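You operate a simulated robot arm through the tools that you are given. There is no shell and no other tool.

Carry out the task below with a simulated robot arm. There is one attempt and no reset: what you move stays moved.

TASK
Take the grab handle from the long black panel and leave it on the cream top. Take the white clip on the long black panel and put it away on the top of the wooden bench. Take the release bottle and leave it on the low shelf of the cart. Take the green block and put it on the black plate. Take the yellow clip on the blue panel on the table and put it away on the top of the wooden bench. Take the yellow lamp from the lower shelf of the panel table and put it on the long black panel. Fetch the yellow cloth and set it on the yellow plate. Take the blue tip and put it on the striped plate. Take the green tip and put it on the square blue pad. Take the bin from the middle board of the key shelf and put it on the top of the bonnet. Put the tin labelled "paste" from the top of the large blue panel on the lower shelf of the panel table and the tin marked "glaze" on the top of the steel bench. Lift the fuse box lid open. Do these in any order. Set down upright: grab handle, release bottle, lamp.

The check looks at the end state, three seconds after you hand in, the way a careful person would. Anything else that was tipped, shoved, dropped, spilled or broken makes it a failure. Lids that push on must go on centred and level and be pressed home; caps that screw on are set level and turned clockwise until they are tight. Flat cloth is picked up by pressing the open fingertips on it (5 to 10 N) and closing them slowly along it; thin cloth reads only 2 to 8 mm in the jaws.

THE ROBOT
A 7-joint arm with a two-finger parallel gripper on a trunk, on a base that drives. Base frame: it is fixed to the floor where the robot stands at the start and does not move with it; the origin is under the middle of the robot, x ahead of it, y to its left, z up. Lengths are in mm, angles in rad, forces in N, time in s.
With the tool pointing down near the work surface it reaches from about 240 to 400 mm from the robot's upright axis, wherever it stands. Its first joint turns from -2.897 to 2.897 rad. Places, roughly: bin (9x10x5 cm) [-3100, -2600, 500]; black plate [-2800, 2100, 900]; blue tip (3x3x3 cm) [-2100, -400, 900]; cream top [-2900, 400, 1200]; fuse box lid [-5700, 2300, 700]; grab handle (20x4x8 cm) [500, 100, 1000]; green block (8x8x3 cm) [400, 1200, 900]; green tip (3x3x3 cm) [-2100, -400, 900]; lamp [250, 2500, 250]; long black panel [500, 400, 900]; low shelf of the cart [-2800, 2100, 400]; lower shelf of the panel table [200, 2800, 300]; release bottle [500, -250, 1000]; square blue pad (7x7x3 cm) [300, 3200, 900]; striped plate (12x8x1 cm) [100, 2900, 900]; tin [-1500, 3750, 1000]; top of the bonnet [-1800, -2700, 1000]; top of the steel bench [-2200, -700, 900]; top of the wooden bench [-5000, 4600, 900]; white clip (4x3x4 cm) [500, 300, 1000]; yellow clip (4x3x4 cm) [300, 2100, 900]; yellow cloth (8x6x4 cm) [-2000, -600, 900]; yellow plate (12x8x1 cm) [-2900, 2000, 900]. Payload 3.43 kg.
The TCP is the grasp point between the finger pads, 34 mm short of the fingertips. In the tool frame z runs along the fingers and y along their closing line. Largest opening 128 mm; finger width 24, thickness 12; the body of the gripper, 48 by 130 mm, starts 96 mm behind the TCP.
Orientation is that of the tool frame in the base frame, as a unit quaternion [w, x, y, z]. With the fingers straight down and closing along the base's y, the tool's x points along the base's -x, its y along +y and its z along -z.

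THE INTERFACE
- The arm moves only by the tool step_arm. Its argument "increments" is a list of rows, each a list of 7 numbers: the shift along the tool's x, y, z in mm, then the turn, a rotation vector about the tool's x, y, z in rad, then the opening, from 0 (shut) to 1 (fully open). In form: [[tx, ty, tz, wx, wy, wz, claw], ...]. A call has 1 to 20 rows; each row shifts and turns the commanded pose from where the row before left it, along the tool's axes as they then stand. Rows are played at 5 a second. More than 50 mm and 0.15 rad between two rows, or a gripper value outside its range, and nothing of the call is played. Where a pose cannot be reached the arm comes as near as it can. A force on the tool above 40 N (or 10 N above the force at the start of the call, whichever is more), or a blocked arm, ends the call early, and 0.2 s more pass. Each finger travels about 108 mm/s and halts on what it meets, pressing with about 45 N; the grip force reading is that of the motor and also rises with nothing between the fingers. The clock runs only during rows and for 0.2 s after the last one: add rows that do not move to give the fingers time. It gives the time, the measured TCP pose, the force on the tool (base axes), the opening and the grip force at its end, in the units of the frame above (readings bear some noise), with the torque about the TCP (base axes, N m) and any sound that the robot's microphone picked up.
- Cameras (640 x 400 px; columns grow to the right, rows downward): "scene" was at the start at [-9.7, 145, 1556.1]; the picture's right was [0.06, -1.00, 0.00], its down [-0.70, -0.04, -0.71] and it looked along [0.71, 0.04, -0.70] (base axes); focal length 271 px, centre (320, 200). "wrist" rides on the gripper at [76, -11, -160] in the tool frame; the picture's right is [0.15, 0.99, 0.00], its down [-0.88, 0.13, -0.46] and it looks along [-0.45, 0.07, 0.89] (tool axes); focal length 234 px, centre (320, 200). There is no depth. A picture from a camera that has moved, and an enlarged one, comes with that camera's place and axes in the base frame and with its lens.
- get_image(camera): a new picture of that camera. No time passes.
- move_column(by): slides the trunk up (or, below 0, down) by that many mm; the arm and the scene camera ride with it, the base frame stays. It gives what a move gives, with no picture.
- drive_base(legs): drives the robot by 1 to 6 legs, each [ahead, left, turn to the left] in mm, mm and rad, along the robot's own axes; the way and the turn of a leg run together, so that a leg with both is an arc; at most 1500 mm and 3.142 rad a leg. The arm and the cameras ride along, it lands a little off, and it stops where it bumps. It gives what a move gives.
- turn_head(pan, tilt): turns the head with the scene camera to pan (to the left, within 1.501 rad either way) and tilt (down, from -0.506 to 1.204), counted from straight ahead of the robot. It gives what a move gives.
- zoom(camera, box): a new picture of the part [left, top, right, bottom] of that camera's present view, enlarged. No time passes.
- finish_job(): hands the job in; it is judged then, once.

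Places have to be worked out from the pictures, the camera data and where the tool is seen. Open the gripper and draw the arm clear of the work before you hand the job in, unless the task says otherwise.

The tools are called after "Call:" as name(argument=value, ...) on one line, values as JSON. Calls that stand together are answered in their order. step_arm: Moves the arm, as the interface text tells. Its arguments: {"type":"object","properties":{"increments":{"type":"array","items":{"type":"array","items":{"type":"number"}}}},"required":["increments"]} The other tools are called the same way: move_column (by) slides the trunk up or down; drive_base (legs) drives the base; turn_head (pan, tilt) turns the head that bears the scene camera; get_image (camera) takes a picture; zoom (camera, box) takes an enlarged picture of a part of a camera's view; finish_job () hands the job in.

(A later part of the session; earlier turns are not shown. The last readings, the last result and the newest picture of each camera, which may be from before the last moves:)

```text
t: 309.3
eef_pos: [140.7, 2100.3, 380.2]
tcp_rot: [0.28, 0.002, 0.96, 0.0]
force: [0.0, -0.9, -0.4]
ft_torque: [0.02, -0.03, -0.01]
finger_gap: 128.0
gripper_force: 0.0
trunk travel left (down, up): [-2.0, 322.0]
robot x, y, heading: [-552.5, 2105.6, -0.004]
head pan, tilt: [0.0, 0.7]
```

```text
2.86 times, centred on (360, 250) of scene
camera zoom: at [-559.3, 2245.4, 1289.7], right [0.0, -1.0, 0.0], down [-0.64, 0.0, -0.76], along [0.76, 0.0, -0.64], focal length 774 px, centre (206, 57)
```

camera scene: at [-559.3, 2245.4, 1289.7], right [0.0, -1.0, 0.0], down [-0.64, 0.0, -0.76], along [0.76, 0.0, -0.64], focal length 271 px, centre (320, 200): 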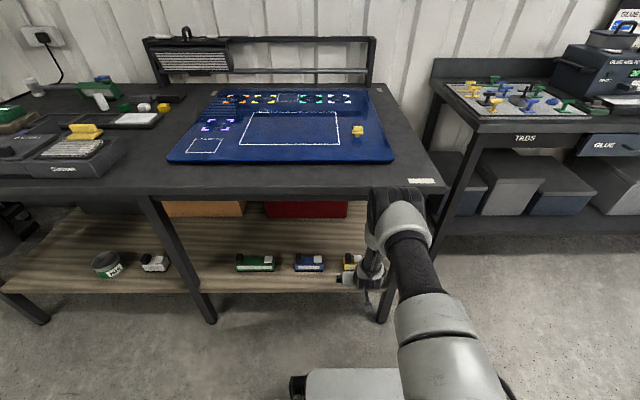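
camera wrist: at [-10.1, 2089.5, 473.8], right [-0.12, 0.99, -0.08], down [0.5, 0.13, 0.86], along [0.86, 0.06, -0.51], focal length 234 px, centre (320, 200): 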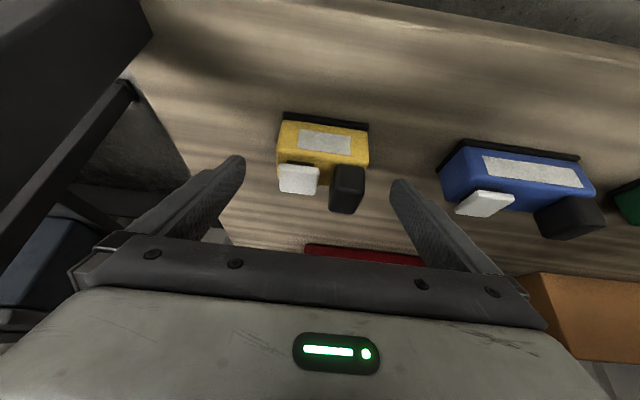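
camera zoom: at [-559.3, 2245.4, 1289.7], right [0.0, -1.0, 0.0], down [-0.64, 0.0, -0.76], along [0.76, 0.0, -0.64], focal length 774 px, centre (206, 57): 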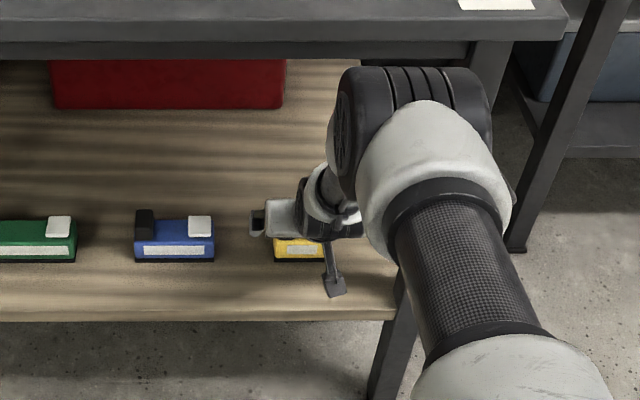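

The lamp lies centred between the fingers. Lowering 36 mm (vertically) and a touch forward.

Call:
step_arm(increments=[[3, 0, 12, 0, 0, 0, 1], [3, 0, 12, 0, 0, 0, 1], [3, 0, 8, 0, 0, 0, 1], [1.5, 0, 2.5, 0, 0, 0, 1], [0, 0, 0, 0, 0, 0, 1]])

Call:
get_image(camera="wrist")

```text
t: 310.5
eef_pos: [150.7, 2101.4, 346.2]
tcp_rot: [0.28, 0.003, 0.96, 0.0]
force: [0.3, 0.4, -0.1]
ft_torque: [0.05, -0.02, -0.03]
finger_gap: 127.9
gripper_force: 0.1
trunk travel left (down, up): [-2.0, 322.0]
robot x, y, heading: [-558.5, 2108.0, -0.004]
head pan, tilt: [0.0, 0.7]
```

```text
taken
camera wrist: at [0.5, 2090.1, 439.7], right [-0.12, 0.99, -0.08], down [0.5, 0.13, 0.86], along [0.86, 0.06, -0.51], focal length 234 px, centre (320, 200)
```

wrist: 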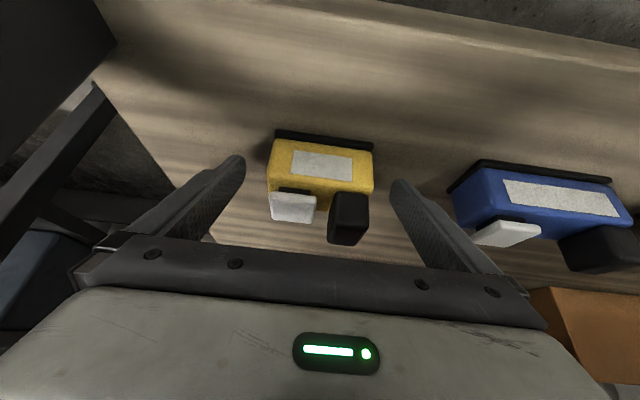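

Fingers are beside the lamp body. Closing gently.

Call:
step_arm(increments=[[1, 0, 2, 0, 0, 0, 0.9], [0, 0, 0, 0, 0, 0, 0.8], [0, 0, 0, 0, 0, 0, 0.7], [0, 0, 0, 0, 0, 0, 0.65], [0, 0, 0, 0, 0, 0, 0.6], [0, 0, 0, 0, 0, 0, 0.55], [0, 0, 0, 0, 0, 0, 0.5], [0, 0, 0, 0, 0, 0, 0.5]])

Call:
get_image(camera="wrist")

```text
t: 312.3
eef_pos: [150.7, 2101.0, 344.9]
tcp_rot: [0.281, 0.003, 0.96, -0.001]
force: [0.9, 0.4, -0.4]
ft_torque: [-0.1, -0.07, 0.04]
finger_gap: 79.5
gripper_force: 44.9
trunk travel left (down, up): [-2.0, 322.0]
robot x, y, heading: [-553.8, 2102.4, 0.001]
head pan, tilt: [0.0, 0.7]
```

```text
taken
camera wrist: at [0.3, 2090.1, 437.8], right [-0.12, 0.99, -0.08], down [0.5, 0.13, 0.86], along [0.86, 0.06, -0.51], focal length 234 px, centre (320, 200)
```

wrist: 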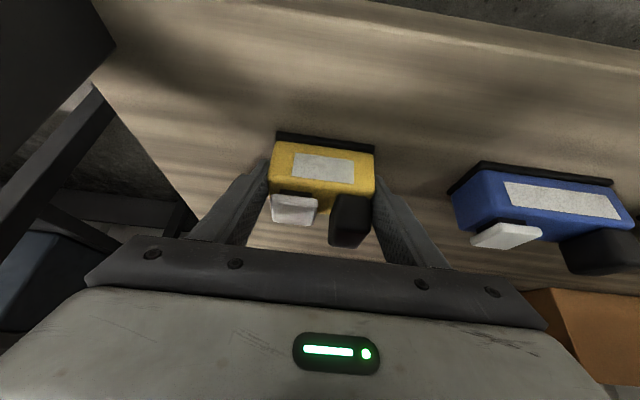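

Gripped at 79.5 mm. Lifting straight up slowly.

Call:
step_arm(increments=[[-5.4, 0, -8.4, 0, 0, 0, 0.5], [-8, 0, -12.6, 0, 0, 0, 0.5], [-8, 0, -12.6, 0, 0, 0, 0.5], [0, 0, 0, 0, 0, 0, 0.5]])

Call:
get_image(camera="wrist")

```text
t: 313.3
eef_pos: [149.0, 2100.0, 383.9]
tcp_rot: [0.28, 0.003, 0.96, 0.001]
force: [0.6, -0.1, -1.9]
ft_torque: [-0.02, 0.05, -0.01]
finger_gap: 79.7
gripper_force: 45.0
trunk travel left (down, up): [-2.0, 322.0]
robot x, y, heading: [-553.7, 2105.2, -0.006]
head pan, tilt: [0.0, 0.7]
```

```text
taken
camera wrist: at [-1.5, 2089.3, 477.1], right [-0.12, 0.99, -0.08], down [0.5, 0.13, 0.86], along [0.86, 0.06, -0.51], focal length 234 px, centre (320, 200)
```

wrist: 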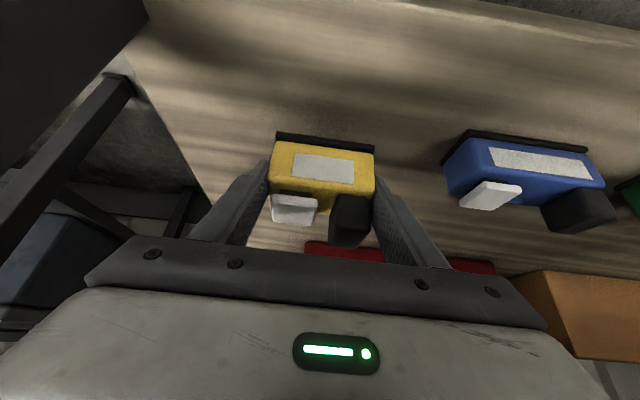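

Lamp secured. Backing out, raising everything, and travelling to the long black panel.

Call:
drive_base(legs=[[-320, 0, 0.005]])

Call:
move_column(by=300)

Call:
step_arm(increments=[[15, 0, -10, 0, 0, 0, 0.5], [25, 0, -16, 0, 0, 0, 0.5], [25, 0, -16, 0, 0, 0, 0.5], [25, 0, -16, 0, 0, 0, 0.5], [0, 0, -30, 0, 0, 0, 0.5], [-15, 0, -30, 0, 0, 0, 0.5], [-21, 0, -34, 0, 0, 0, 0.5], [-21, 0, -34, 0, 0, 0, 0.5], [-21, 0, -34, 0, 0, 0, 0.5], [-21, 0, -34, 0, 0, 0, 0.5], [-21, 0, -34, 0, 0, 0, 0.5], [-21, 0, -34, 0, 0, 0, 0.5], [-21, 0, -34, 0, 0, 0, 0.5], [-21, 0, -34, 0, 0, 0, 0.5], [-21, 0, -34, 0, 0, 0, 0.5], [0, 0, 0, 0, 0, 0, 0.5]])

Call:
drive_base(legs=[[0, -1020, 0], [0, -1020, 0]])

Call:
turn_head(pan=0.0, tilt=0.6)

Call:
get_image(camera="scene")

Call:
get_image(camera="wrist")

```text
t: 315.5
eef_pos: [-170.2, 2105.1, 383.1]
tcp_rot: [0.28, -0.001, 0.96, 0.001]
force: [0.5, 0.9, -3.5]
ft_torque: [0.02, 0.04, -0.01]
finger_gap: 79.6
gripper_force: 45.3
trunk travel left (down, up): [-2.0, 322.0]
robot x, y, heading: [-875.3, 2103.8, 0.005]
head pan, tilt: [0.0, 0.7]
```

```text
t: 318.5
eef_pos: [-171.7, 2104.3, 683.8]
tcp_rot: [0.28, 0.0, 0.96, 0.001]
force: [1.2, 0.3, -2.4]
ft_torque: [0.01, 0.01, 0.0]
finger_gap: 79.7
gripper_force: 44.7
trunk travel left (down, up): [-302.0, 22.0]
robot x, y, heading: [-873.0, 2103.8, 0.002]
head pan, tilt: [0.0, 0.7]
```

```text
t: 321.9
eef_pos: [-305.3, 2105.2, 1103.6]
tcp_rot: [0.28, 0.0, 0.96, 0.001]
force: [0.4, 0.2, -3.2]
ft_torque: [0.01, -0.01, -0.02]
finger_gap: 79.7
gripper_force: 45.3
trunk travel left (down, up): [-302.0, 22.0]
robot x, y, heading: [-873.8, 2105.2, 0.005]
head pan, tilt: [0.0, 0.7]
```

```text
t: 341.8
eef_pos: [-273.9, 67.2, 1103.7]
tcp_rot: [0.281, -0.013, 0.96, 0.004]
force: [-0.7, -0.4, -1.2]
ft_torque: [-0.04, 0.01, -0.02]
finger_gap: 79.6
gripper_force: 45.1
trunk travel left (down, up): [-302.0, 22.0]
robot x, y, heading: [-843.3, 49.9, 0.031]
head pan, tilt: [0.0, 0.7]
```

```text
t: 342.5
eef_pos: [-272.3, 67.1, 1103.2]
tcp_rot: [0.281, -0.013, 0.96, 0.004]
force: [0.0, -0.8, -2.5]
ft_torque: [-0.02, 0.03, 0.01]
finger_gap: 79.9
gripper_force: 45.5
trunk travel left (down, up): [-302.0, 22.0]
robot x, y, heading: [-839.9, 46.7, 0.029]
head pan, tilt: [0.0, 0.6]
```

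```text
taken
camera scene: at [-847.8, 191.6, 1598.2], right [0.03, -1.0, 0.0], down [-0.57, -0.02, -0.82], along [0.82, 0.03, -0.57], focal length 271 px, centre (320, 200)
```

scene: 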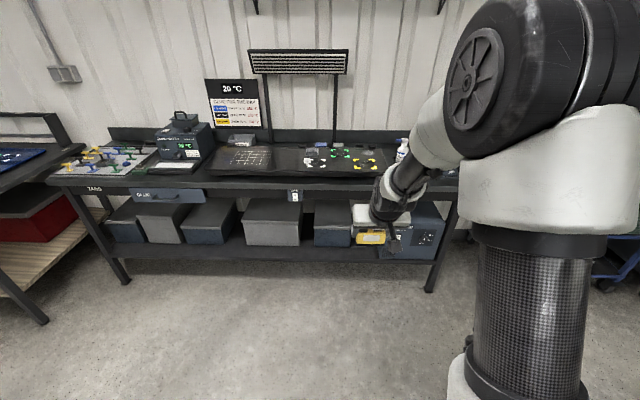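

```text
taken
camera wrist: at [-422.6, 51.2, 1197.0], right [-0.15, 0.99, -0.08], down [0.49, 0.14, 0.86], along [0.86, 0.09, -0.51], focal length 234 px, centre (320, 200)
```

wrist: 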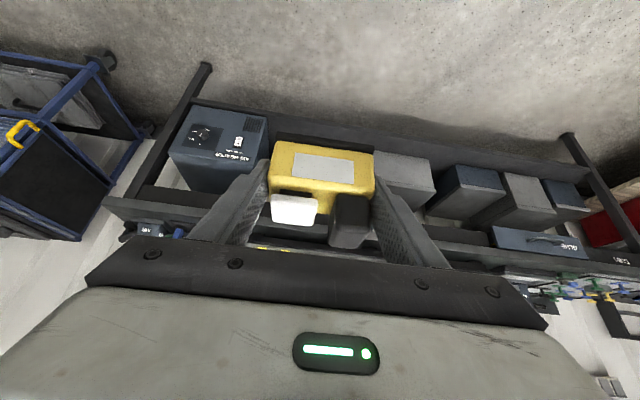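

The panel spot where the handle stood, about (505, 55), is free. Squaring up and driving in.

Call:
drive_base(legs=[[0, 0, -0.03], [775, 0, 0]])

Call:
turn_head(pan=0.0, tilt=0.85)

Call:
get_image(camera="scene")

Call:
get_image(camera="wrist")

```text
t: 347.1
eef_pos: [516.5, 48.9, 1102.8]
tcp_rot: [0.28, 0.003, 0.96, 0.0]
force: [-0.1, 0.0, -1.8]
ft_torque: [0.0, 0.0, -0.01]
finger_gap: 79.6
gripper_force: 45.3
trunk travel left (down, up): [-302.0, 22.0]
robot x, y, heading: [-51.1, 49.5, -0.003]
head pan, tilt: [0.0, 0.6]
```

```text
t: 347.9
eef_pos: [517.6, 46.9, 1103.7]
tcp_rot: [0.281, 0.003, 0.96, -0.001]
force: [-0.2, -0.1, -2.7]
ft_torque: [-0.04, 0.01, -0.03]
finger_gap: 79.6
gripper_force: 45.1
trunk travel left (down, up): [-302.0, 22.0]
robot x, y, heading: [-49.6, 52.3, 0.004]
head pan, tilt: [0.0, 0.85]
```

```text
taken
camera scene: at [-63.8, 191.1, 1577.4], right [0.0, -1.0, 0.0], down [-0.75, 0.0, -0.66], along [0.66, 0.0, -0.75], focal length 271 px, centre (320, 200)
```

scene: 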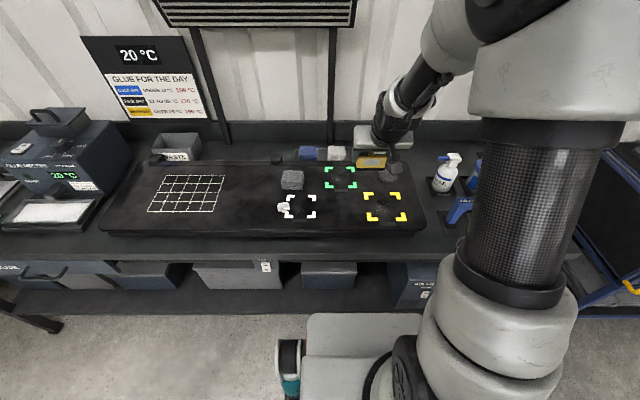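

```text
taken
camera wrist: at [366.7, 37.0, 1197.1], right [-0.12, 0.99, -0.08], down [0.5, 0.13, 0.86], along [0.86, 0.06, -0.51], focal length 234 px, centre (320, 200)
```

wrist: 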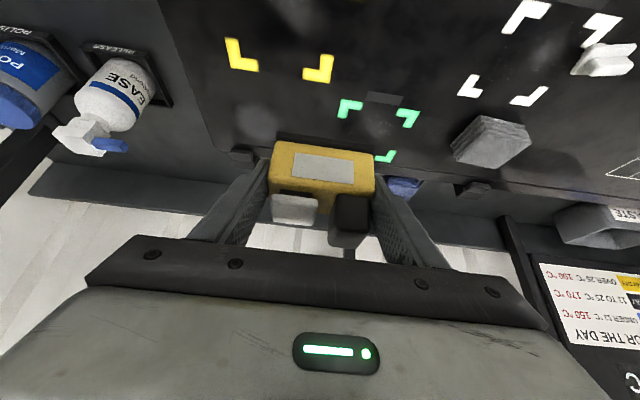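

Position over the free spot is good. Lowering with the trunk toward contact (expected at TCP ≈981).

Call:
move_column(by=-112)

Call:
move_column(by=-6)

Call:
move_column(by=-4)

Call:
zoom(camera="scene", box=[300, 100, 460, 220])

```text
t: 349.3
eef_pos: [516.1, 47.2, 992.7]
tcp_rot: [0.281, 0.002, 0.96, 0.0]
force: [-0.1, -0.6, -2.5]
ft_torque: [0.0, 0.0, 0.02]
finger_gap: 79.5
gripper_force: 45.3
trunk travel left (down, up): [-190.0, 134.0]
robot x, y, heading: [-50.2, 53.1, 0.0]
head pan, tilt: [0.0, 0.85]
```

```text
t: 349.9
eef_pos: [517.0, 48.6, 984.2]
tcp_rot: [0.281, 0.003, 0.96, 0.0]
force: [0.0, 0.0, -2.4]
ft_torque: [0.01, 0.05, 0.0]
finger_gap: 79.4
gripper_force: 45.0
trunk travel left (down, up): [-184.0, 140.0]
robot x, y, heading: [-49.8, 51.8, 0.0]
head pan, tilt: [0.0, 0.85]
```

```text
t: 350.4
eef_pos: [516.4, 48.5, 981.4]
tcp_rot: [0.281, 0.002, 0.96, 0.0]
force: [0.6, 0.2, -2.6]
ft_torque: [-0.03, 0.08, 0.01]
finger_gap: 79.8
gripper_force: 44.9
trunk travel left (down, up): [-180.0, 144.0]
robot x, y, heading: [-48.3, 52.9, -0.002]
head pan, tilt: [0.0, 0.85]
```

```text
3.33 times, centred on (380, 160) of scene
camera zoom: at [-63.8, 191.1, 1455.4], right [0.0, -1.0, 0.0], down [-0.75, 0.0, -0.66], along [0.66, 0.0, -0.75], focal length 903 px, centre (120, 333)
```

zoom: 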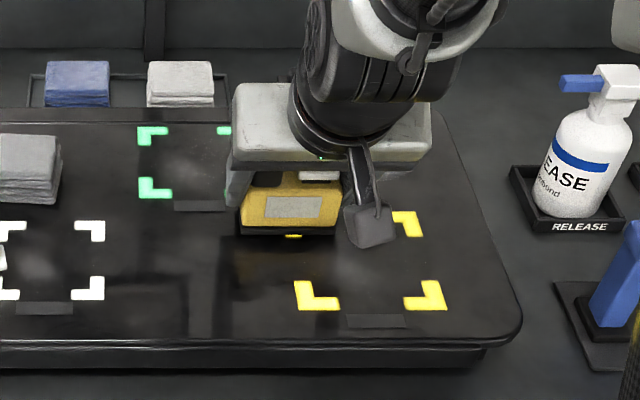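

Still a little above the panel. Lowering further in small steps.

Call:
move_column(by=-4)

Call:
move_column(by=-4)

Call:
move_column(by=-4)

Call:
zoom(camera="scene", box=[320, 100, 440, 190])

```text
t: 350.9
eef_pos: [517.6, 48.7, 977.3]
tcp_rot: [0.281, 0.002, 0.96, 0.0]
force: [-0.4, -0.2, -3.0]
ft_torque: [-0.01, 0.02, 0.0]
finger_gap: 79.6
gripper_force: 44.8
trunk travel left (down, up): [-176.0, 148.0]
robot x, y, heading: [-48.3, 48.9, -0.003]
head pan, tilt: [0.0, 0.85]
```

```text
t: 351.5
eef_pos: [517.7, 48.9, 974.0]
tcp_rot: [0.281, 0.002, 0.96, 0.0]
force: [-0.2, 0.0, 2.0]
ft_torque: [-0.21, 0.09, 0.0]
finger_gap: 79.5
gripper_force: 44.7
trunk travel left (down, up): [-172.0, 152.0]
robot x, y, heading: [-53.9, 52.9, -0.002]
head pan, tilt: [0.0, 0.85]
```

```text
t: 352.0
eef_pos: [516.5, 47.9, 975.0]
tcp_rot: [0.285, 0.003, 0.958, -0.001]
force: [-8.2, -0.2, 32.9]
ft_torque: [-0.2, 0.85, 0.03]
finger_gap: 80.0
gripper_force: 45.0
trunk travel left (down, up): [-168.0, 156.0]
robot x, y, heading: [-49.1, 44.5, -0.001]
head pan, tilt: [0.0, 0.85]
```

```text
4.44 times, centred on (380, 145) of scene
camera zoom: at [-67.0, 191.2, 1443.9], right [0.0, -1.0, 0.0], down [-0.75, 0.0, -0.66], along [0.66, 0.0, -0.75], focal length 1204 px, centre (53, 444)
```

zoom: 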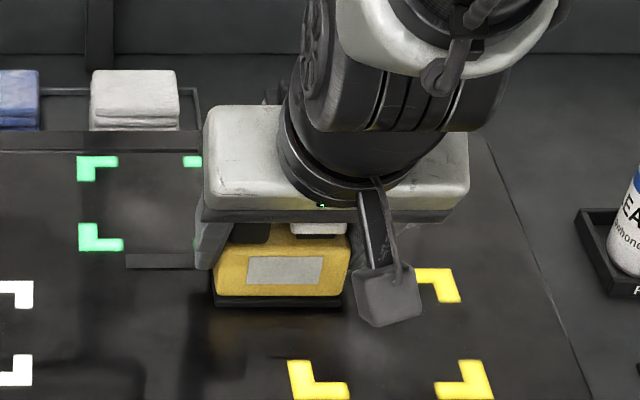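

Contact at TCP 974 (panel ≈933). Easing back 4 mm, then releasing and withdrawing along the tool axis.

Call:
move_column(by=4)

Call:
step_arm(increments=[[0, 0, 0, 0, 0, 0, 0.63], [0, 0, 0, 0, 0, 0, 0.68], [0, 0, 0, 0, 0, 0, 0.78], [0, 0, 0, 0, 0, 0, 0.88], [0, 0, 0, 0, 0, 0, 0.9], [0, 0, -10, 0, 0, 0, 0.9], [0, 0, -25, 0, 0, 0, 0.9], [0, 0, -35, 0, 0, 0, 0.9], [0, 0, -35, 0, 0, 0, 0.9], [0, 0, 0, 0, 0, 0, 0.9]])

Call:
get_image(camera="scene")

Call:
get_image(camera="wrist")

```text
t: 352.5
eef_pos: [516.5, 46.5, 974.7]
tcp_rot: [0.282, 0.002, 0.96, 0.0]
force: [5.2, 0.7, 18.3]
ft_torque: [-0.26, -0.01, 0.06]
finger_gap: 79.6
gripper_force: 44.8
trunk travel left (down, up): [-172.0, 152.0]
robot x, y, heading: [-51.6, 46.4, 0.001]
head pan, tilt: [0.0, 0.85]
```

```text
t: 354.7
eef_pos: [458.2, 48.3, 1063.1]
tcp_rot: [0.281, 0.002, 0.96, 0.0]
force: [-0.8, 0.9, 0.4]
ft_torque: [-0.02, 0.02, -0.01]
finger_gap: 115.1
gripper_force: 0.1
trunk travel left (down, up): [-172.0, 152.0]
robot x, y, heading: [-51.3, 49.3, -0.001]
head pan, tilt: [0.0, 0.85]
```

```text
taken
camera scene: at [-64.2, 191.1, 1447.4], right [0.0, -1.0, 0.0], down [-0.75, 0.0, -0.66], along [0.66, 0.0, -0.75], focal length 271 px, centre (320, 200)
```

scene: 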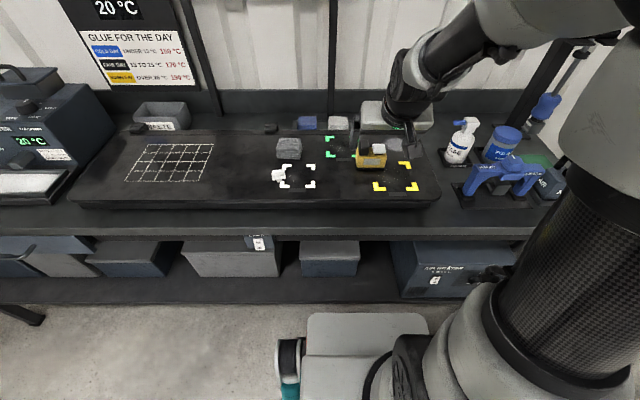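

```text
taken
camera wrist: at [308.4, 36.9, 1156.2], right [-0.12, 0.99, -0.08], down [0.5, 0.13, 0.86], along [0.86, 0.06, -0.51], focal length 234 px, centre (320, 200)
```

wrist: 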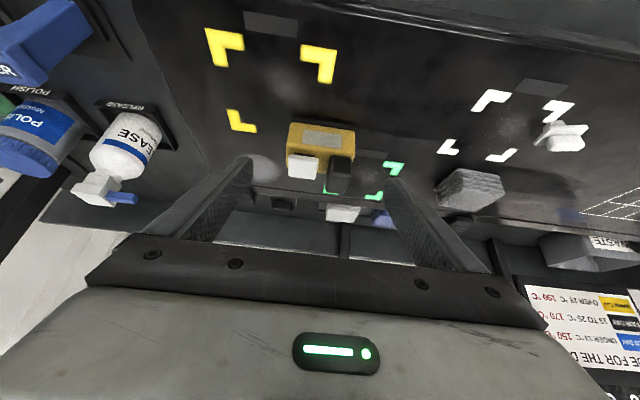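

The lamp stands upright on the panel. Next the release bottle: raising, backing off a bit and shifting right toward it.

Call:
move_column(by=140)

Call:
drive_base(legs=[[-150, 0, 0], [0, -240, 0]])

Call:
turn_head(pan=0.0, tilt=0.75)

Call:
get_image(camera="scene")

Call:
get_image(camera="wrist")

```text
t: 356.4
eef_pos: [459.0, 48.3, 1202.7]
tcp_rot: [0.281, 0.002, 0.96, 0.0]
force: [-0.2, -0.2, -0.6]
ft_torque: [-0.01, 0.02, 0.01]
finger_gap: 115.3
gripper_force: 0.0
trunk travel left (down, up): [-312.0, 12.0]
robot x, y, heading: [-50.8, 50.3, 0.001]
head pan, tilt: [0.0, 0.85]
```

```text
t: 360.3
eef_pos: [305.7, -187.2, 1202.1]
tcp_rot: [0.28, -0.001, 0.96, 0.001]
force: [-0.3, -0.4, 0.0]
ft_torque: [-0.01, 0.03, 0.01]
finger_gap: 115.2
gripper_force: 0.1
trunk travel left (down, up): [-312.0, 12.0]
robot x, y, heading: [-203.3, -186.9, 0.006]
head pan, tilt: [0.0, 0.85]
```

```text
t: 361.0
eef_pos: [306.1, -186.4, 1202.5]
tcp_rot: [0.281, -0.002, 0.96, 0.001]
force: [0.1, -0.2, 0.3]
ft_torque: [0.01, -0.01, 0.04]
finger_gap: 115.1
gripper_force: 0.0
trunk travel left (down, up): [-312.0, 12.0]
robot x, y, heading: [-202.8, -186.9, 0.01]
head pan, tilt: [0.0, 0.75]
```

```text
taken
camera scene: at [-213.2, -47.4, 1595.4], right [0.01, -1.0, 0.0], down [-0.68, 0.0, -0.73], along [0.73, 0.0, -0.68], focal length 271 px, centre (320, 200)
```

scene: 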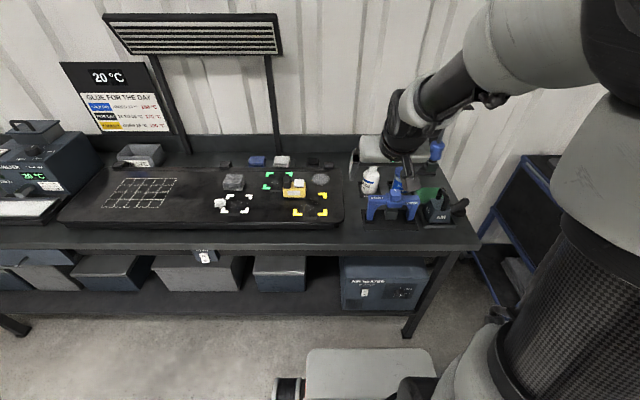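

```text
taken
camera wrist: at [156.1, -199.0, 1295.9], right [-0.13, 0.99, -0.08], down [0.5, 0.13, 0.86], along [0.86, 0.07, -0.51], focal length 234 px, centre (320, 200)
```

wrist: 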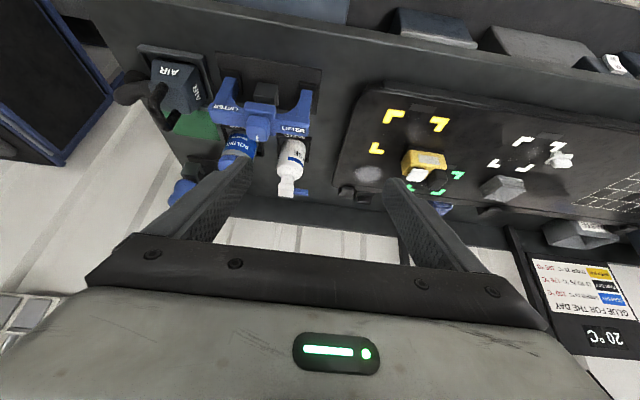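

Zooming to see the bottle and its neighbours (the blue lifter stands partly in front).

Call:
zoom(camera="scene", box=[340, 130, 480, 250])

Call:
zoom(camera="wrist", box=[120, 40, 380, 220])

```text
3.33 times, centred on (410, 190) of scene
camera zoom: at [-213.2, -47.4, 1595.4], right [0.01, -1.0, 0.0], down [-0.68, 0.0, -0.73], along [0.73, 0.0, -0.68], focal length 903 px, centre (20, 233)
```

zoom: 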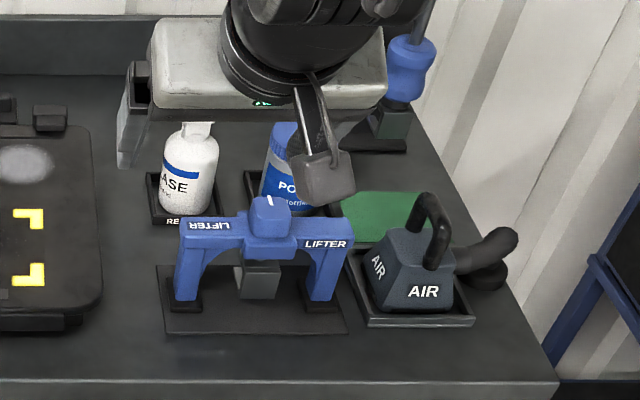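

```text
2.22 times, centred on (250, 130) of wrist
camera zoom: at [156.1, -199.0, 1295.9], right [-0.13, 0.99, -0.08], down [0.5, 0.13, 0.86], along [0.86, 0.07, -0.51], focal length 520 px, centre (476, 356)
```

zoom: 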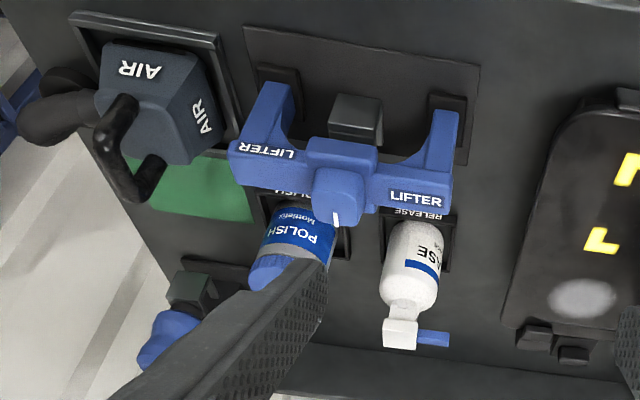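

The bottle stands at about (562, −235), the lifter's left leg is in front of it at x≈445 (top ≈1000). I'll come in over the lifter at a 40° forward pitch with a limited opening.

Call:
drive_base(legs=[[125, -48, -0.01]])

Call:
step_arm(increments=[[0, 0, 0, 0, -0.06, 0, 0.75], [0, 0, 0, 0, -0.06, 0, 0.66], [0, 0, 0, 0, 0, 0, 0.66]])

Call:
move_column(by=-100)

Call:
get_image(camera="wrist")

Call:
zoom(camera="scene", box=[300, 80, 460, 220])

```text
t: 362.3
eef_pos: [436.0, -239.7, 1201.0]
tcp_rot: [0.281, 0.003, 0.96, 0.0]
force: [1.1, 0.3, -0.3]
ft_torque: [-0.01, 0.01, -0.02]
finger_gap: 115.3
gripper_force: 0.0
trunk travel left (down, up): [-312.0, 12.0]
robot x, y, heading: [-72.0, -238.4, 0.002]
head pan, tilt: [0.0, 0.75]
```

```text
t: 363.1
eef_pos: [436.3, -238.5, 1202.7]
tcp_rot: [0.338, 0.002, 0.941, 0.0]
force: [-0.2, 0.3, 0.2]
ft_torque: [0.03, 0.01, 0.01]
finger_gap: 84.7
gripper_force: 0.1
trunk travel left (down, up): [-312.0, 12.0]
robot x, y, heading: [-74.7, -232.8, -0.003]
head pan, tilt: [0.0, 0.75]
```

```text
t: 364.4
eef_pos: [437.9, -238.7, 1103.7]
tcp_rot: [0.338, 0.002, 0.941, 0.0]
force: [0.0, 0.4, -0.5]
ft_torque: [0.0, 0.02, -0.01]
finger_gap: 84.3
gripper_force: 0.0
trunk travel left (down, up): [-212.0, 112.0]
robot x, y, heading: [-74.9, -235.2, -0.008]
head pan, tilt: [0.0, 0.75]
```

```text
taken
camera wrist: at [277.0, -249.7, 1177.8], right [-0.11, 0.99, -0.09], down [0.39, 0.13, 0.91], along [0.91, 0.06, -0.4], focal length 234 px, centre (320, 200)
```

wrist: 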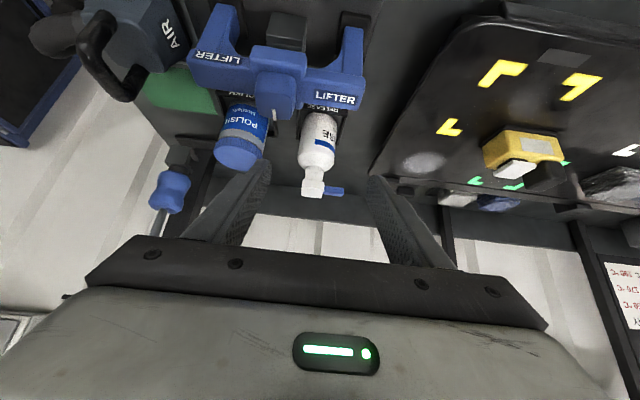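

```text
2.86 times, centred on (380, 150) of scene
camera zoom: at [-81.2, -95.2, 1495.5], right [0.0, -1.0, 0.0], down [-0.68, 0.0, -0.73], along [0.73, 0.0, -0.68], focal length 774 px, centre (149, 343)
```

zoom: 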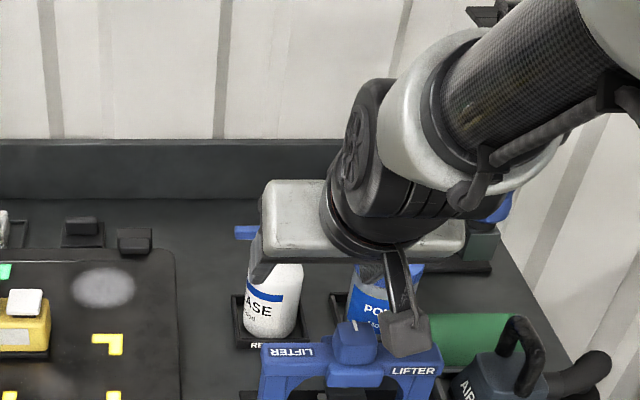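

The bottle lies along the tool axis, about 180 mm ahead. Advancing 105 mm along the axis and re-checking.

Call:
step_arm(increments=[[0, -2, 25, 0, 0, 0, 0.66], [0, -2, 30, 0, 0, 0, 0.66], [0, 0, 30, 0, 0, 0, 0.66], [0, 0, 20, 0, 0, 0, 0.66], [0, 0, 0, 0, 0, 0, 0.66]])

Call:
get_image(camera="wrist")

Call:
zoom(camera="scene", box=[320, 100, 440, 220])

```text
t: 365.6
eef_pos: [502.9, -244.3, 1021.5]
tcp_rot: [0.339, 0.002, 0.941, 0.0]
force: [1.0, -0.3, -0.1]
ft_torque: [0.01, 0.0, -0.01]
finger_gap: 84.6
gripper_force: 0.0
trunk travel left (down, up): [-212.0, 112.0]
robot x, y, heading: [-74.6, -231.5, -0.002]
head pan, tilt: [0.0, 0.75]
```

```text
taken
camera wrist: at [342.9, -255.4, 1096.4], right [-0.11, 0.99, -0.09], down [0.39, 0.13, 0.91], along [0.91, 0.06, -0.4], focal length 234 px, centre (320, 200)
```

wrist: 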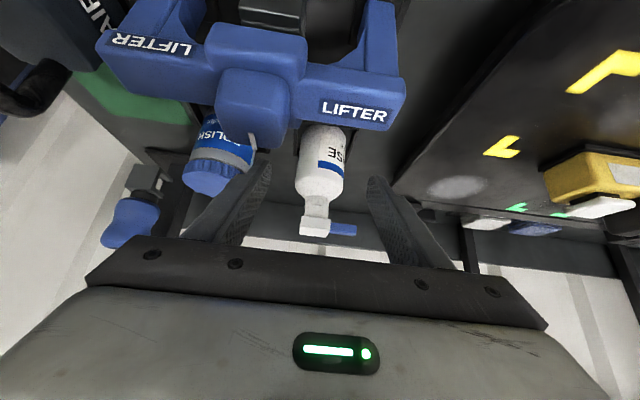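

```text
3.33 times, centred on (380, 160) of scene
camera zoom: at [-81.0, -95.2, 1495.4], right [0.0, -1.0, 0.0], down [-0.68, 0.0, -0.73], along [0.73, 0.0, -0.68], focal length 903 px, centre (120, 333)
```

zoom: 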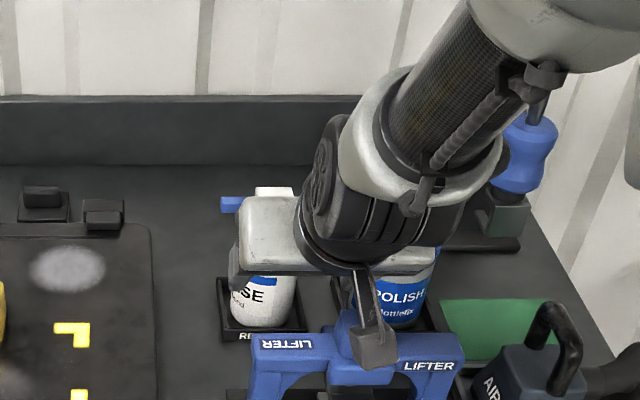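

Bottle is aligned with the gripper (y≈−244). To keep the wrist camera clear of the lifter I'll grip slightly higher: advancing the last stretch to TCP ≈(554, −244, 980).

Call:
step_arm(increments=[[-5, 0, 20, 0, 0, 0, 0.66], [-4, 0, 20, 0, 0, 0, 0.66], [-4, 0, 14, 0, 0, 0, 0.66], [0, 0, 0, 0, 0, 0, 0.66]])

Call:
get_image(camera="wrist")

Call:
zoom(camera="scene", box=[320, 100, 440, 220])

```text
t: 366.6
eef_pos: [548.5, -243.1, 987.5]
tcp_rot: [0.338, 0.002, 0.941, 0.0]
force: [0.2, -0.3, -0.7]
ft_torque: [-0.01, -0.01, 0.01]
finger_gap: 84.6
gripper_force: 0.0
trunk travel left (down, up): [-212.0, 112.0]
robot x, y, heading: [-74.9, -235.5, -0.004]
head pan, tilt: [0.0, 0.75]
```

```text
taken
camera wrist: at [388.1, -255.1, 1061.9], right [-0.11, 0.99, -0.09], down [0.39, 0.13, 0.91], along [0.91, 0.06, -0.4], focal length 234 px, centre (320, 200)
```

wrist: 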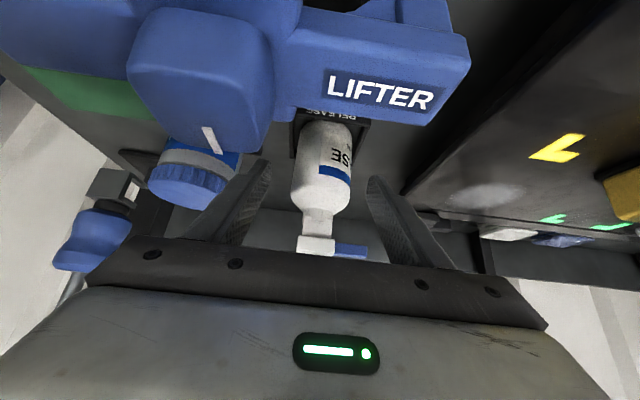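

```text
3.33 times, centred on (380, 160) of scene
camera zoom: at [-81.1, -95.2, 1495.4], right [0.0, -1.0, 0.0], down [-0.68, 0.0, -0.73], along [0.73, 0.0, -0.68], focal length 903 px, centre (120, 333)
```

zoom: 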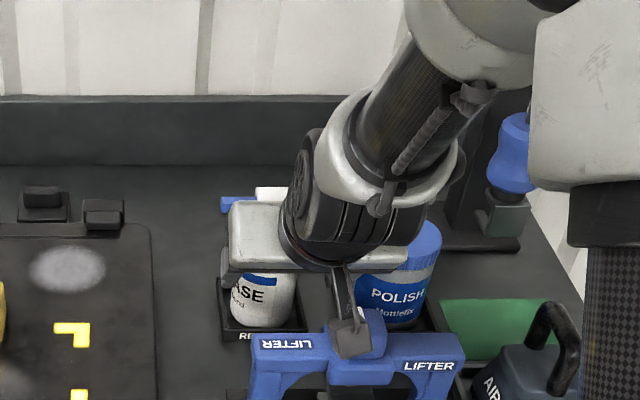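

The bottle body is between the pads. A last small advance, then closing gently.

Call:
step_arm(increments=[[0, 0, 7, 0, 0, 0, 0.66], [0, 0, 0, 0, 0, 0, 0.55], [0, 0, 0, 0, 0, 0, 0.48], [0, 0, 0, 0, 0, 0, 0.42], [0, 0, 0, 0, 0, 0, 0.36], [0, 0, 0, 0, 0, 0, 0.3], [0, 0, 0, 0, 0, 0, 0.25], [0, 0, 0, 0, 0, 0, 0.25]])

Call:
get_image(camera="wrist")

```text
t: 368.4
eef_pos: [554.0, -243.1, 981.7]
tcp_rot: [0.338, 0.002, 0.941, 0.0]
force: [-1.3, 1.1, 0.1]
ft_torque: [0.01, -0.03, 0.05]
finger_gap: 32.3
gripper_force: 0.8
trunk travel left (down, up): [-212.0, 112.0]
robot x, y, heading: [-73.3, -235.9, -0.001]
head pan, tilt: [0.0, 0.75]
```

```text
taken
camera wrist: at [393.1, -253.9, 1057.0], right [-0.11, 0.99, -0.09], down [0.39, 0.13, 0.91], along [0.91, 0.06, -0.4], focal length 234 px, centre (320, 200)
```

wrist: 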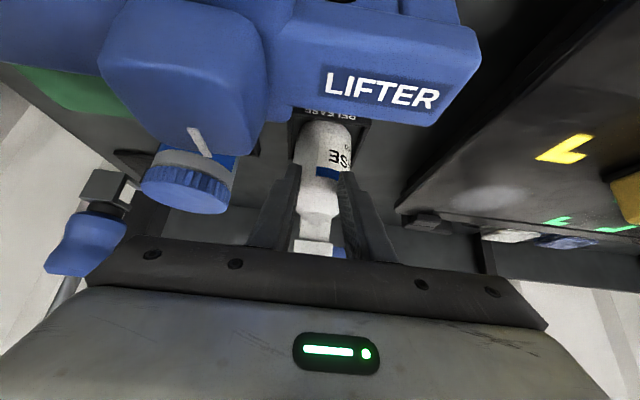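

The fingertips only touched the bottle's front: triangulating the pump head over three views gives the bottle axis at x≈590. Reopening, rising 20, going 30 further in, then down onto the body.

Call:
step_arm(increments=[[0, 0, 0, 0, 0, 0, 0.4], [0, 0, 0, 0, 0, 0, 0.66], [0, 0, 0, 0, 0, 0, 0.66], [-12.7, 0, -15.4, 0, 0, 0, 0.66], [0, 0, 0, 0, 0, 0, 0.66]])

Call:
get_image(camera="wrist")

Call:
get_image(camera="scene")

```text
t: 369.6
eef_pos: [555.0, -241.3, 1003.0]
tcp_rot: [0.337, 0.002, 0.941, 0.0]
force: [0.1, 1.1, -0.1]
ft_torque: [0.01, 0.01, 0.01]
finger_gap: 84.6
gripper_force: 0.1
trunk travel left (down, up): [-212.0, 112.0]
robot x, y, heading: [-74.3, -233.3, -0.003]
head pan, tilt: [0.0, 0.75]
```

```text
taken
camera wrist: at [394.3, -252.5, 1078.0], right [-0.11, 0.99, -0.09], down [0.39, 0.13, 0.91], along [0.91, 0.06, -0.4], focal length 234 px, centre (320, 200)
```

wrist: 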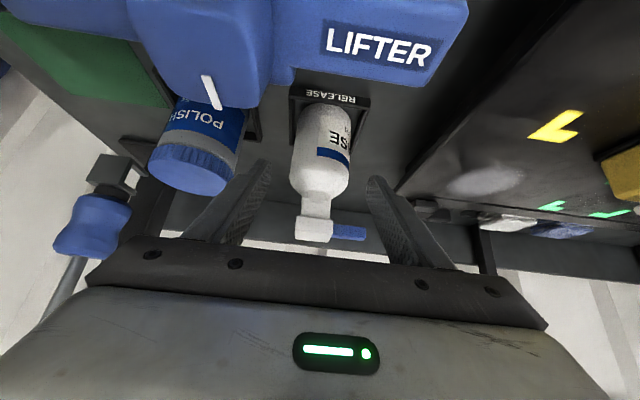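

```text
taken
camera scene: at [-81.3, -95.2, 1495.4], right [0.0, -1.0, 0.0], down [-0.68, 0.0, -0.73], along [0.73, 0.0, -0.68], focal length 271 px, centre (320, 200)
```

scene: 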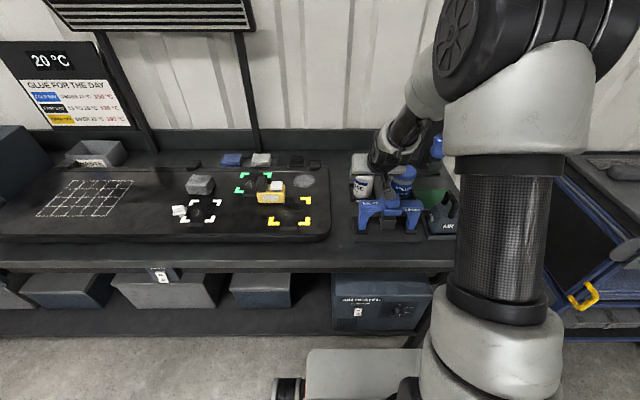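

Bottle still upright and aligned. Moving in 30 and down 31 around its body.

Call:
step_arm(increments=[[-12, -1, 10, 0, 0, 0, 0.66], [-12, -1, 10, 0, 0, 0, 0.66], [9, 0, 11, 0, 0, 0, 0.66], [10, 0, 12, 0, 0, 0, 0.66], [0, 0, 0, 0, 0, 0, 0.66]])

Call:
get_image(camera="wrist")

Call:
zoom(camera="scene", box=[320, 100, 440, 220])

```text
t: 370.8
eef_pos: [584.5, -245.9, 972.4]
tcp_rot: [0.338, 0.002, 0.941, 0.0]
force: [-0.6, -0.6, 0.0]
ft_torque: [-0.01, 0.0, -0.03]
finger_gap: 84.3
gripper_force: 0.0
trunk travel left (down, up): [-212.0, 112.0]
robot x, y, heading: [-76.5, -234.3, 0.002]
head pan, tilt: [0.0, 0.75]
```

```text
taken
camera wrist: at [424.5, -257.3, 1048.1], right [-0.11, 0.99, -0.09], down [0.39, 0.13, 0.91], along [0.91, 0.06, -0.4], focal length 234 px, centre (320, 200)
```

wrist: 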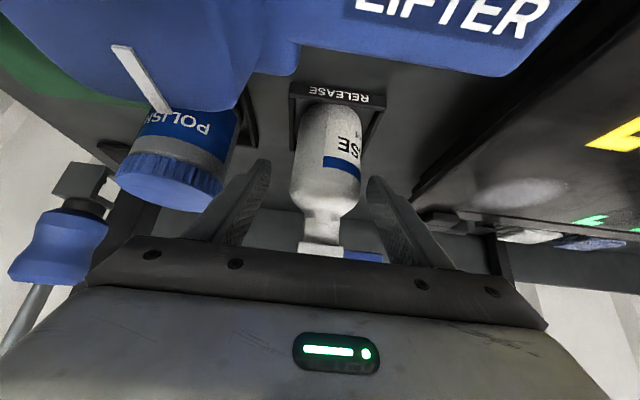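

```text
3.33 times, centred on (380, 160) of scene
camera zoom: at [-81.1, -95.2, 1495.4], right [0.0, -1.0, 0.0], down [-0.68, 0.0, -0.73], along [0.73, 0.0, -0.68], focal length 903 px, centre (120, 333)
```

zoom: 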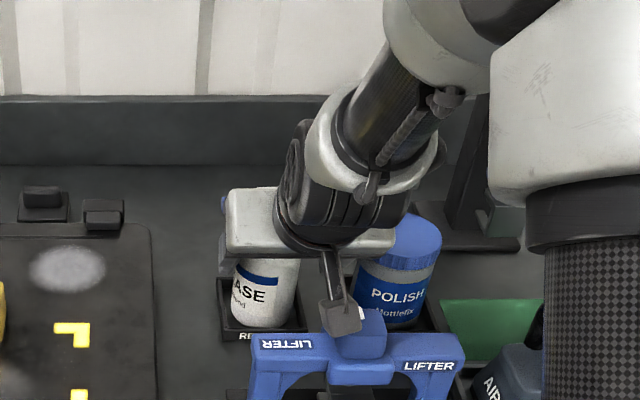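

Bottle is at pad depth, slightly to the left; nudging 4 mm sideways and 6 mm deeper, then closing.

Call:
step_arm(increments=[[2, 4, 6, 0, 0, 0, 0.66], [0, 0, 0, 0, 0, 0, 0.58], [0, 0, 0, 0, 0, 0, 0.5], [0, 0, 0, 0, 0, 0, 0.44], [0, 0, 0, 0, 0, 0, 0.4], [0, 0, 0, 0, 0, 0, 0.36], [0, 0, 0, 0, 0, 0, 0.32], [0, 0, 0, 0, 0, 0, 0.3]])

Call:
get_image(camera="wrist")

```text
t: 372.6
eef_pos: [586.8, -242.2, 968.8]
tcp_rot: [0.338, 0.002, 0.941, -0.001]
force: [0.0, -0.1, 0.6]
ft_torque: [0.03, -0.02, -0.01]
finger_gap: 59.9
gripper_force: 44.5
trunk travel left (down, up): [-212.0, 112.0]
robot x, y, heading: [-73.4, -233.2, 0.001]
head pan, tilt: [0.0, 0.75]
```

```text
taken
camera wrist: at [426.8, -253.0, 1042.6], right [-0.11, 0.99, -0.09], down [0.39, 0.13, 0.91], along [0.91, 0.06, -0.4], focal length 234 px, centre (320, 200)
```

wrist: 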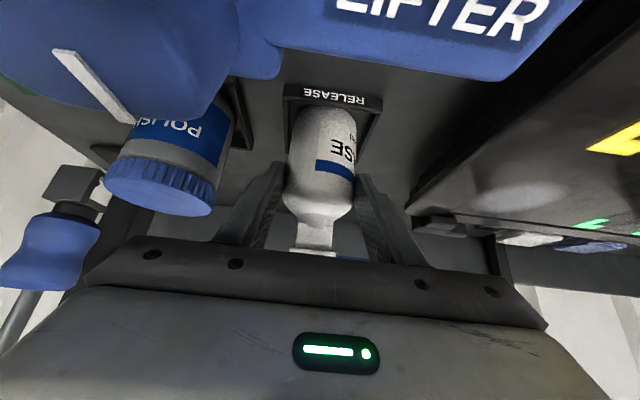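

Gripped at 60 mm. Lifting straight up with the trunk.

Call:
move_column(by=100)

Call:
get_image(camera="wrist")

Call:
get_image(camera="scene")

```text
t: 373.9
eef_pos: [586.0, -241.8, 1067.2]
tcp_rot: [0.337, 0.002, 0.941, 0.0]
force: [0.0, -0.8, -2.1]
ft_torque: [0.01, 0.08, -0.01]
finger_gap: 59.7
gripper_force: 45.5
trunk travel left (down, up): [-312.0, 12.0]
robot x, y, heading: [-74.7, -234.7, 0.0]
head pan, tilt: [0.0, 0.75]
```

```text
taken
camera wrist: at [426.9, -253.1, 1142.4], right [-0.11, 0.99, -0.09], down [0.39, 0.13, 0.91], along [0.91, 0.06, -0.4], focal length 234 px, centre (320, 200)
```

wrist: 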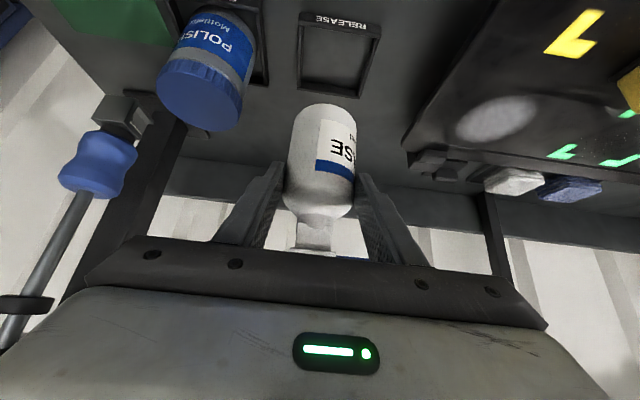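

```text
taken
camera scene: at [-80.8, -95.2, 1595.3], right [0.0, -1.0, 0.0], down [-0.68, 0.0, -0.73], along [0.73, 0.0, -0.68], focal length 271 px, centre (320, 200)
```

scene: 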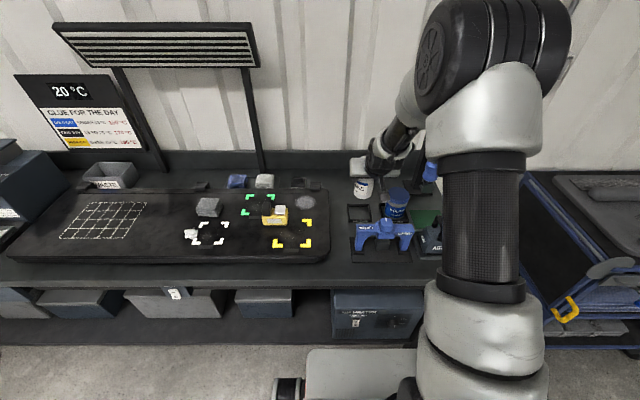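

The bottle is up. Raising it more so it clears the lifter, then retreating and driving the long way round to the cart's back side.

Call:
step_arm(increments=[[-10, 0, -12, 0, 0, 0, 0.3], [-16, 0, -19, 0, 0, 0, 0.3], [-16, 0, -19, 0, 0, 0, 0.3], [0, 0, 0, 0, 0, 0, 0.3]])

Call:
drive_base(legs=[[-660, 0, 0], [-660, 0, 0], [0, 1000, 0], [0, 1000, 0], [0, 1050, 0]])

Call:
get_image(camera="wrist")

```text
t: 374.9
eef_pos: [587.9, -240.2, 1133.5]
tcp_rot: [0.337, 0.002, 0.941, 0.0]
force: [-0.5, 0.3, -1.8]
ft_torque: [0.0, 0.07, 0.0]
finger_gap: 59.7
gripper_force: 45.6
trunk travel left (down, up): [-312.0, 12.0]
robot x, y, heading: [-70.7, -235.4, -0.003]
head pan, tilt: [0.0, 0.75]
```

```text
t: 410.8
eef_pos: [-673.6, 2788.5, 1134.7]
tcp_rot: [0.338, 0.009, 0.941, -0.002]
force: [0.2, 0.4, -3.6]
ft_torque: [0.0, 0.08, -0.02]
finger_gap: 60.1
gripper_force: 45.3
trunk travel left (down, up): [-312.0, 12.0]
robot x, y, heading: [-1335.5, 2803.1, -0.021]
head pan, tilt: [0.0, 0.75]
```

```text
taken
camera wrist: at [-834.4, 2780.6, 1208.6], right [-0.1, 0.99, -0.09], down [0.39, 0.12, 0.91], along [0.91, 0.05, -0.4], focal length 234 px, centre (320, 200)
```

wrist: 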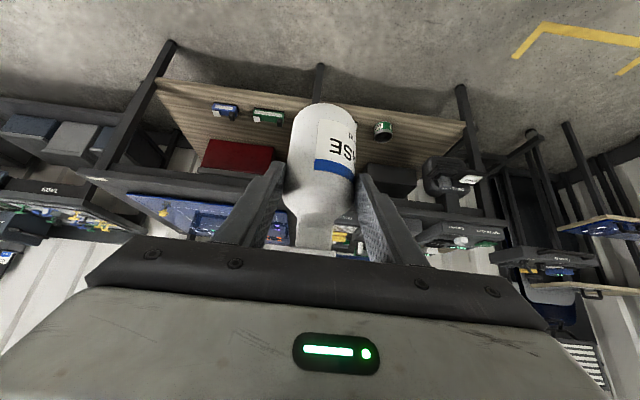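

The bottle is steady. Continuing backward along y≈2810 past the cart's end, then sideways to its back.

Call:
drive_base(legs=[[0, 0, 0.021], [-1180, 0, 0], [-1190, 0, 0], [0, -640, 0]])

Call:
turn_head(pan=0.0, tilt=0.75)

Call:
get_image(camera="scene")

Call:
get_image(camera="wrist")

```text
t: 428.9
eef_pos: [-3033.9, 2169.0, 1132.8]
tcp_rot: [0.337, -0.007, 0.941, 0.003]
force: [0.2, 0.2, -3.0]
ft_torque: [-0.01, 0.07, 0.01]
finger_gap: 59.7
gripper_force: 45.5
trunk travel left (down, up): [-312.0, 12.0]
robot x, y, heading: [-3692.9, 2157.2, 0.015]
head pan, tilt: [0.0, 0.75]
```

```text
t: 429.5
eef_pos: [-3034.2, 2169.7, 1132.6]
tcp_rot: [0.337, -0.007, 0.941, 0.003]
force: [0.8, -0.1, -2.0]
ft_torque: [0.03, 0.06, -0.03]
finger_gap: 59.7
gripper_force: 44.8
trunk travel left (down, up): [-312.0, 12.0]
robot x, y, heading: [-3697.5, 2159.9, 0.016]
head pan, tilt: [0.0, 0.75]
```

```text
taken
camera scene: at [-3705.6, 2301.1, 1595.4], right [0.02, -1.0, 0.0], down [-0.68, -0.01, -0.73], along [0.73, 0.01, -0.68], focal length 271 px, centre (320, 200)
```

scene: 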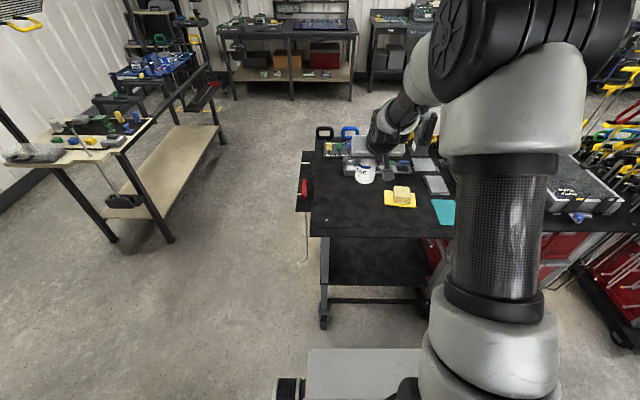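

```text
taken
camera wrist: at [-3193.9, 2155.2, 1208.4], right [-0.13, 0.99, -0.09], down [0.39, 0.14, 0.91], along [0.91, 0.08, -0.4], focal length 234 px, centre (320, 200)
```

wrist: 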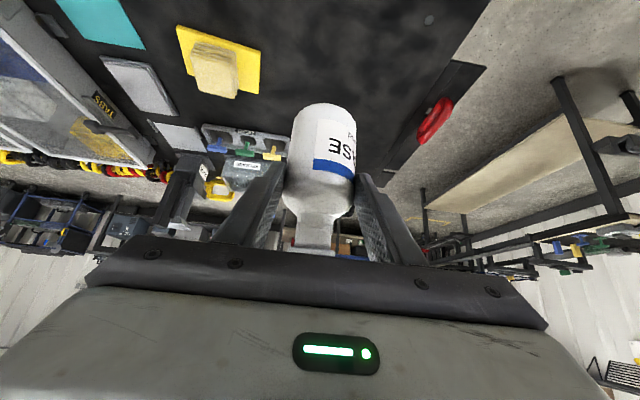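

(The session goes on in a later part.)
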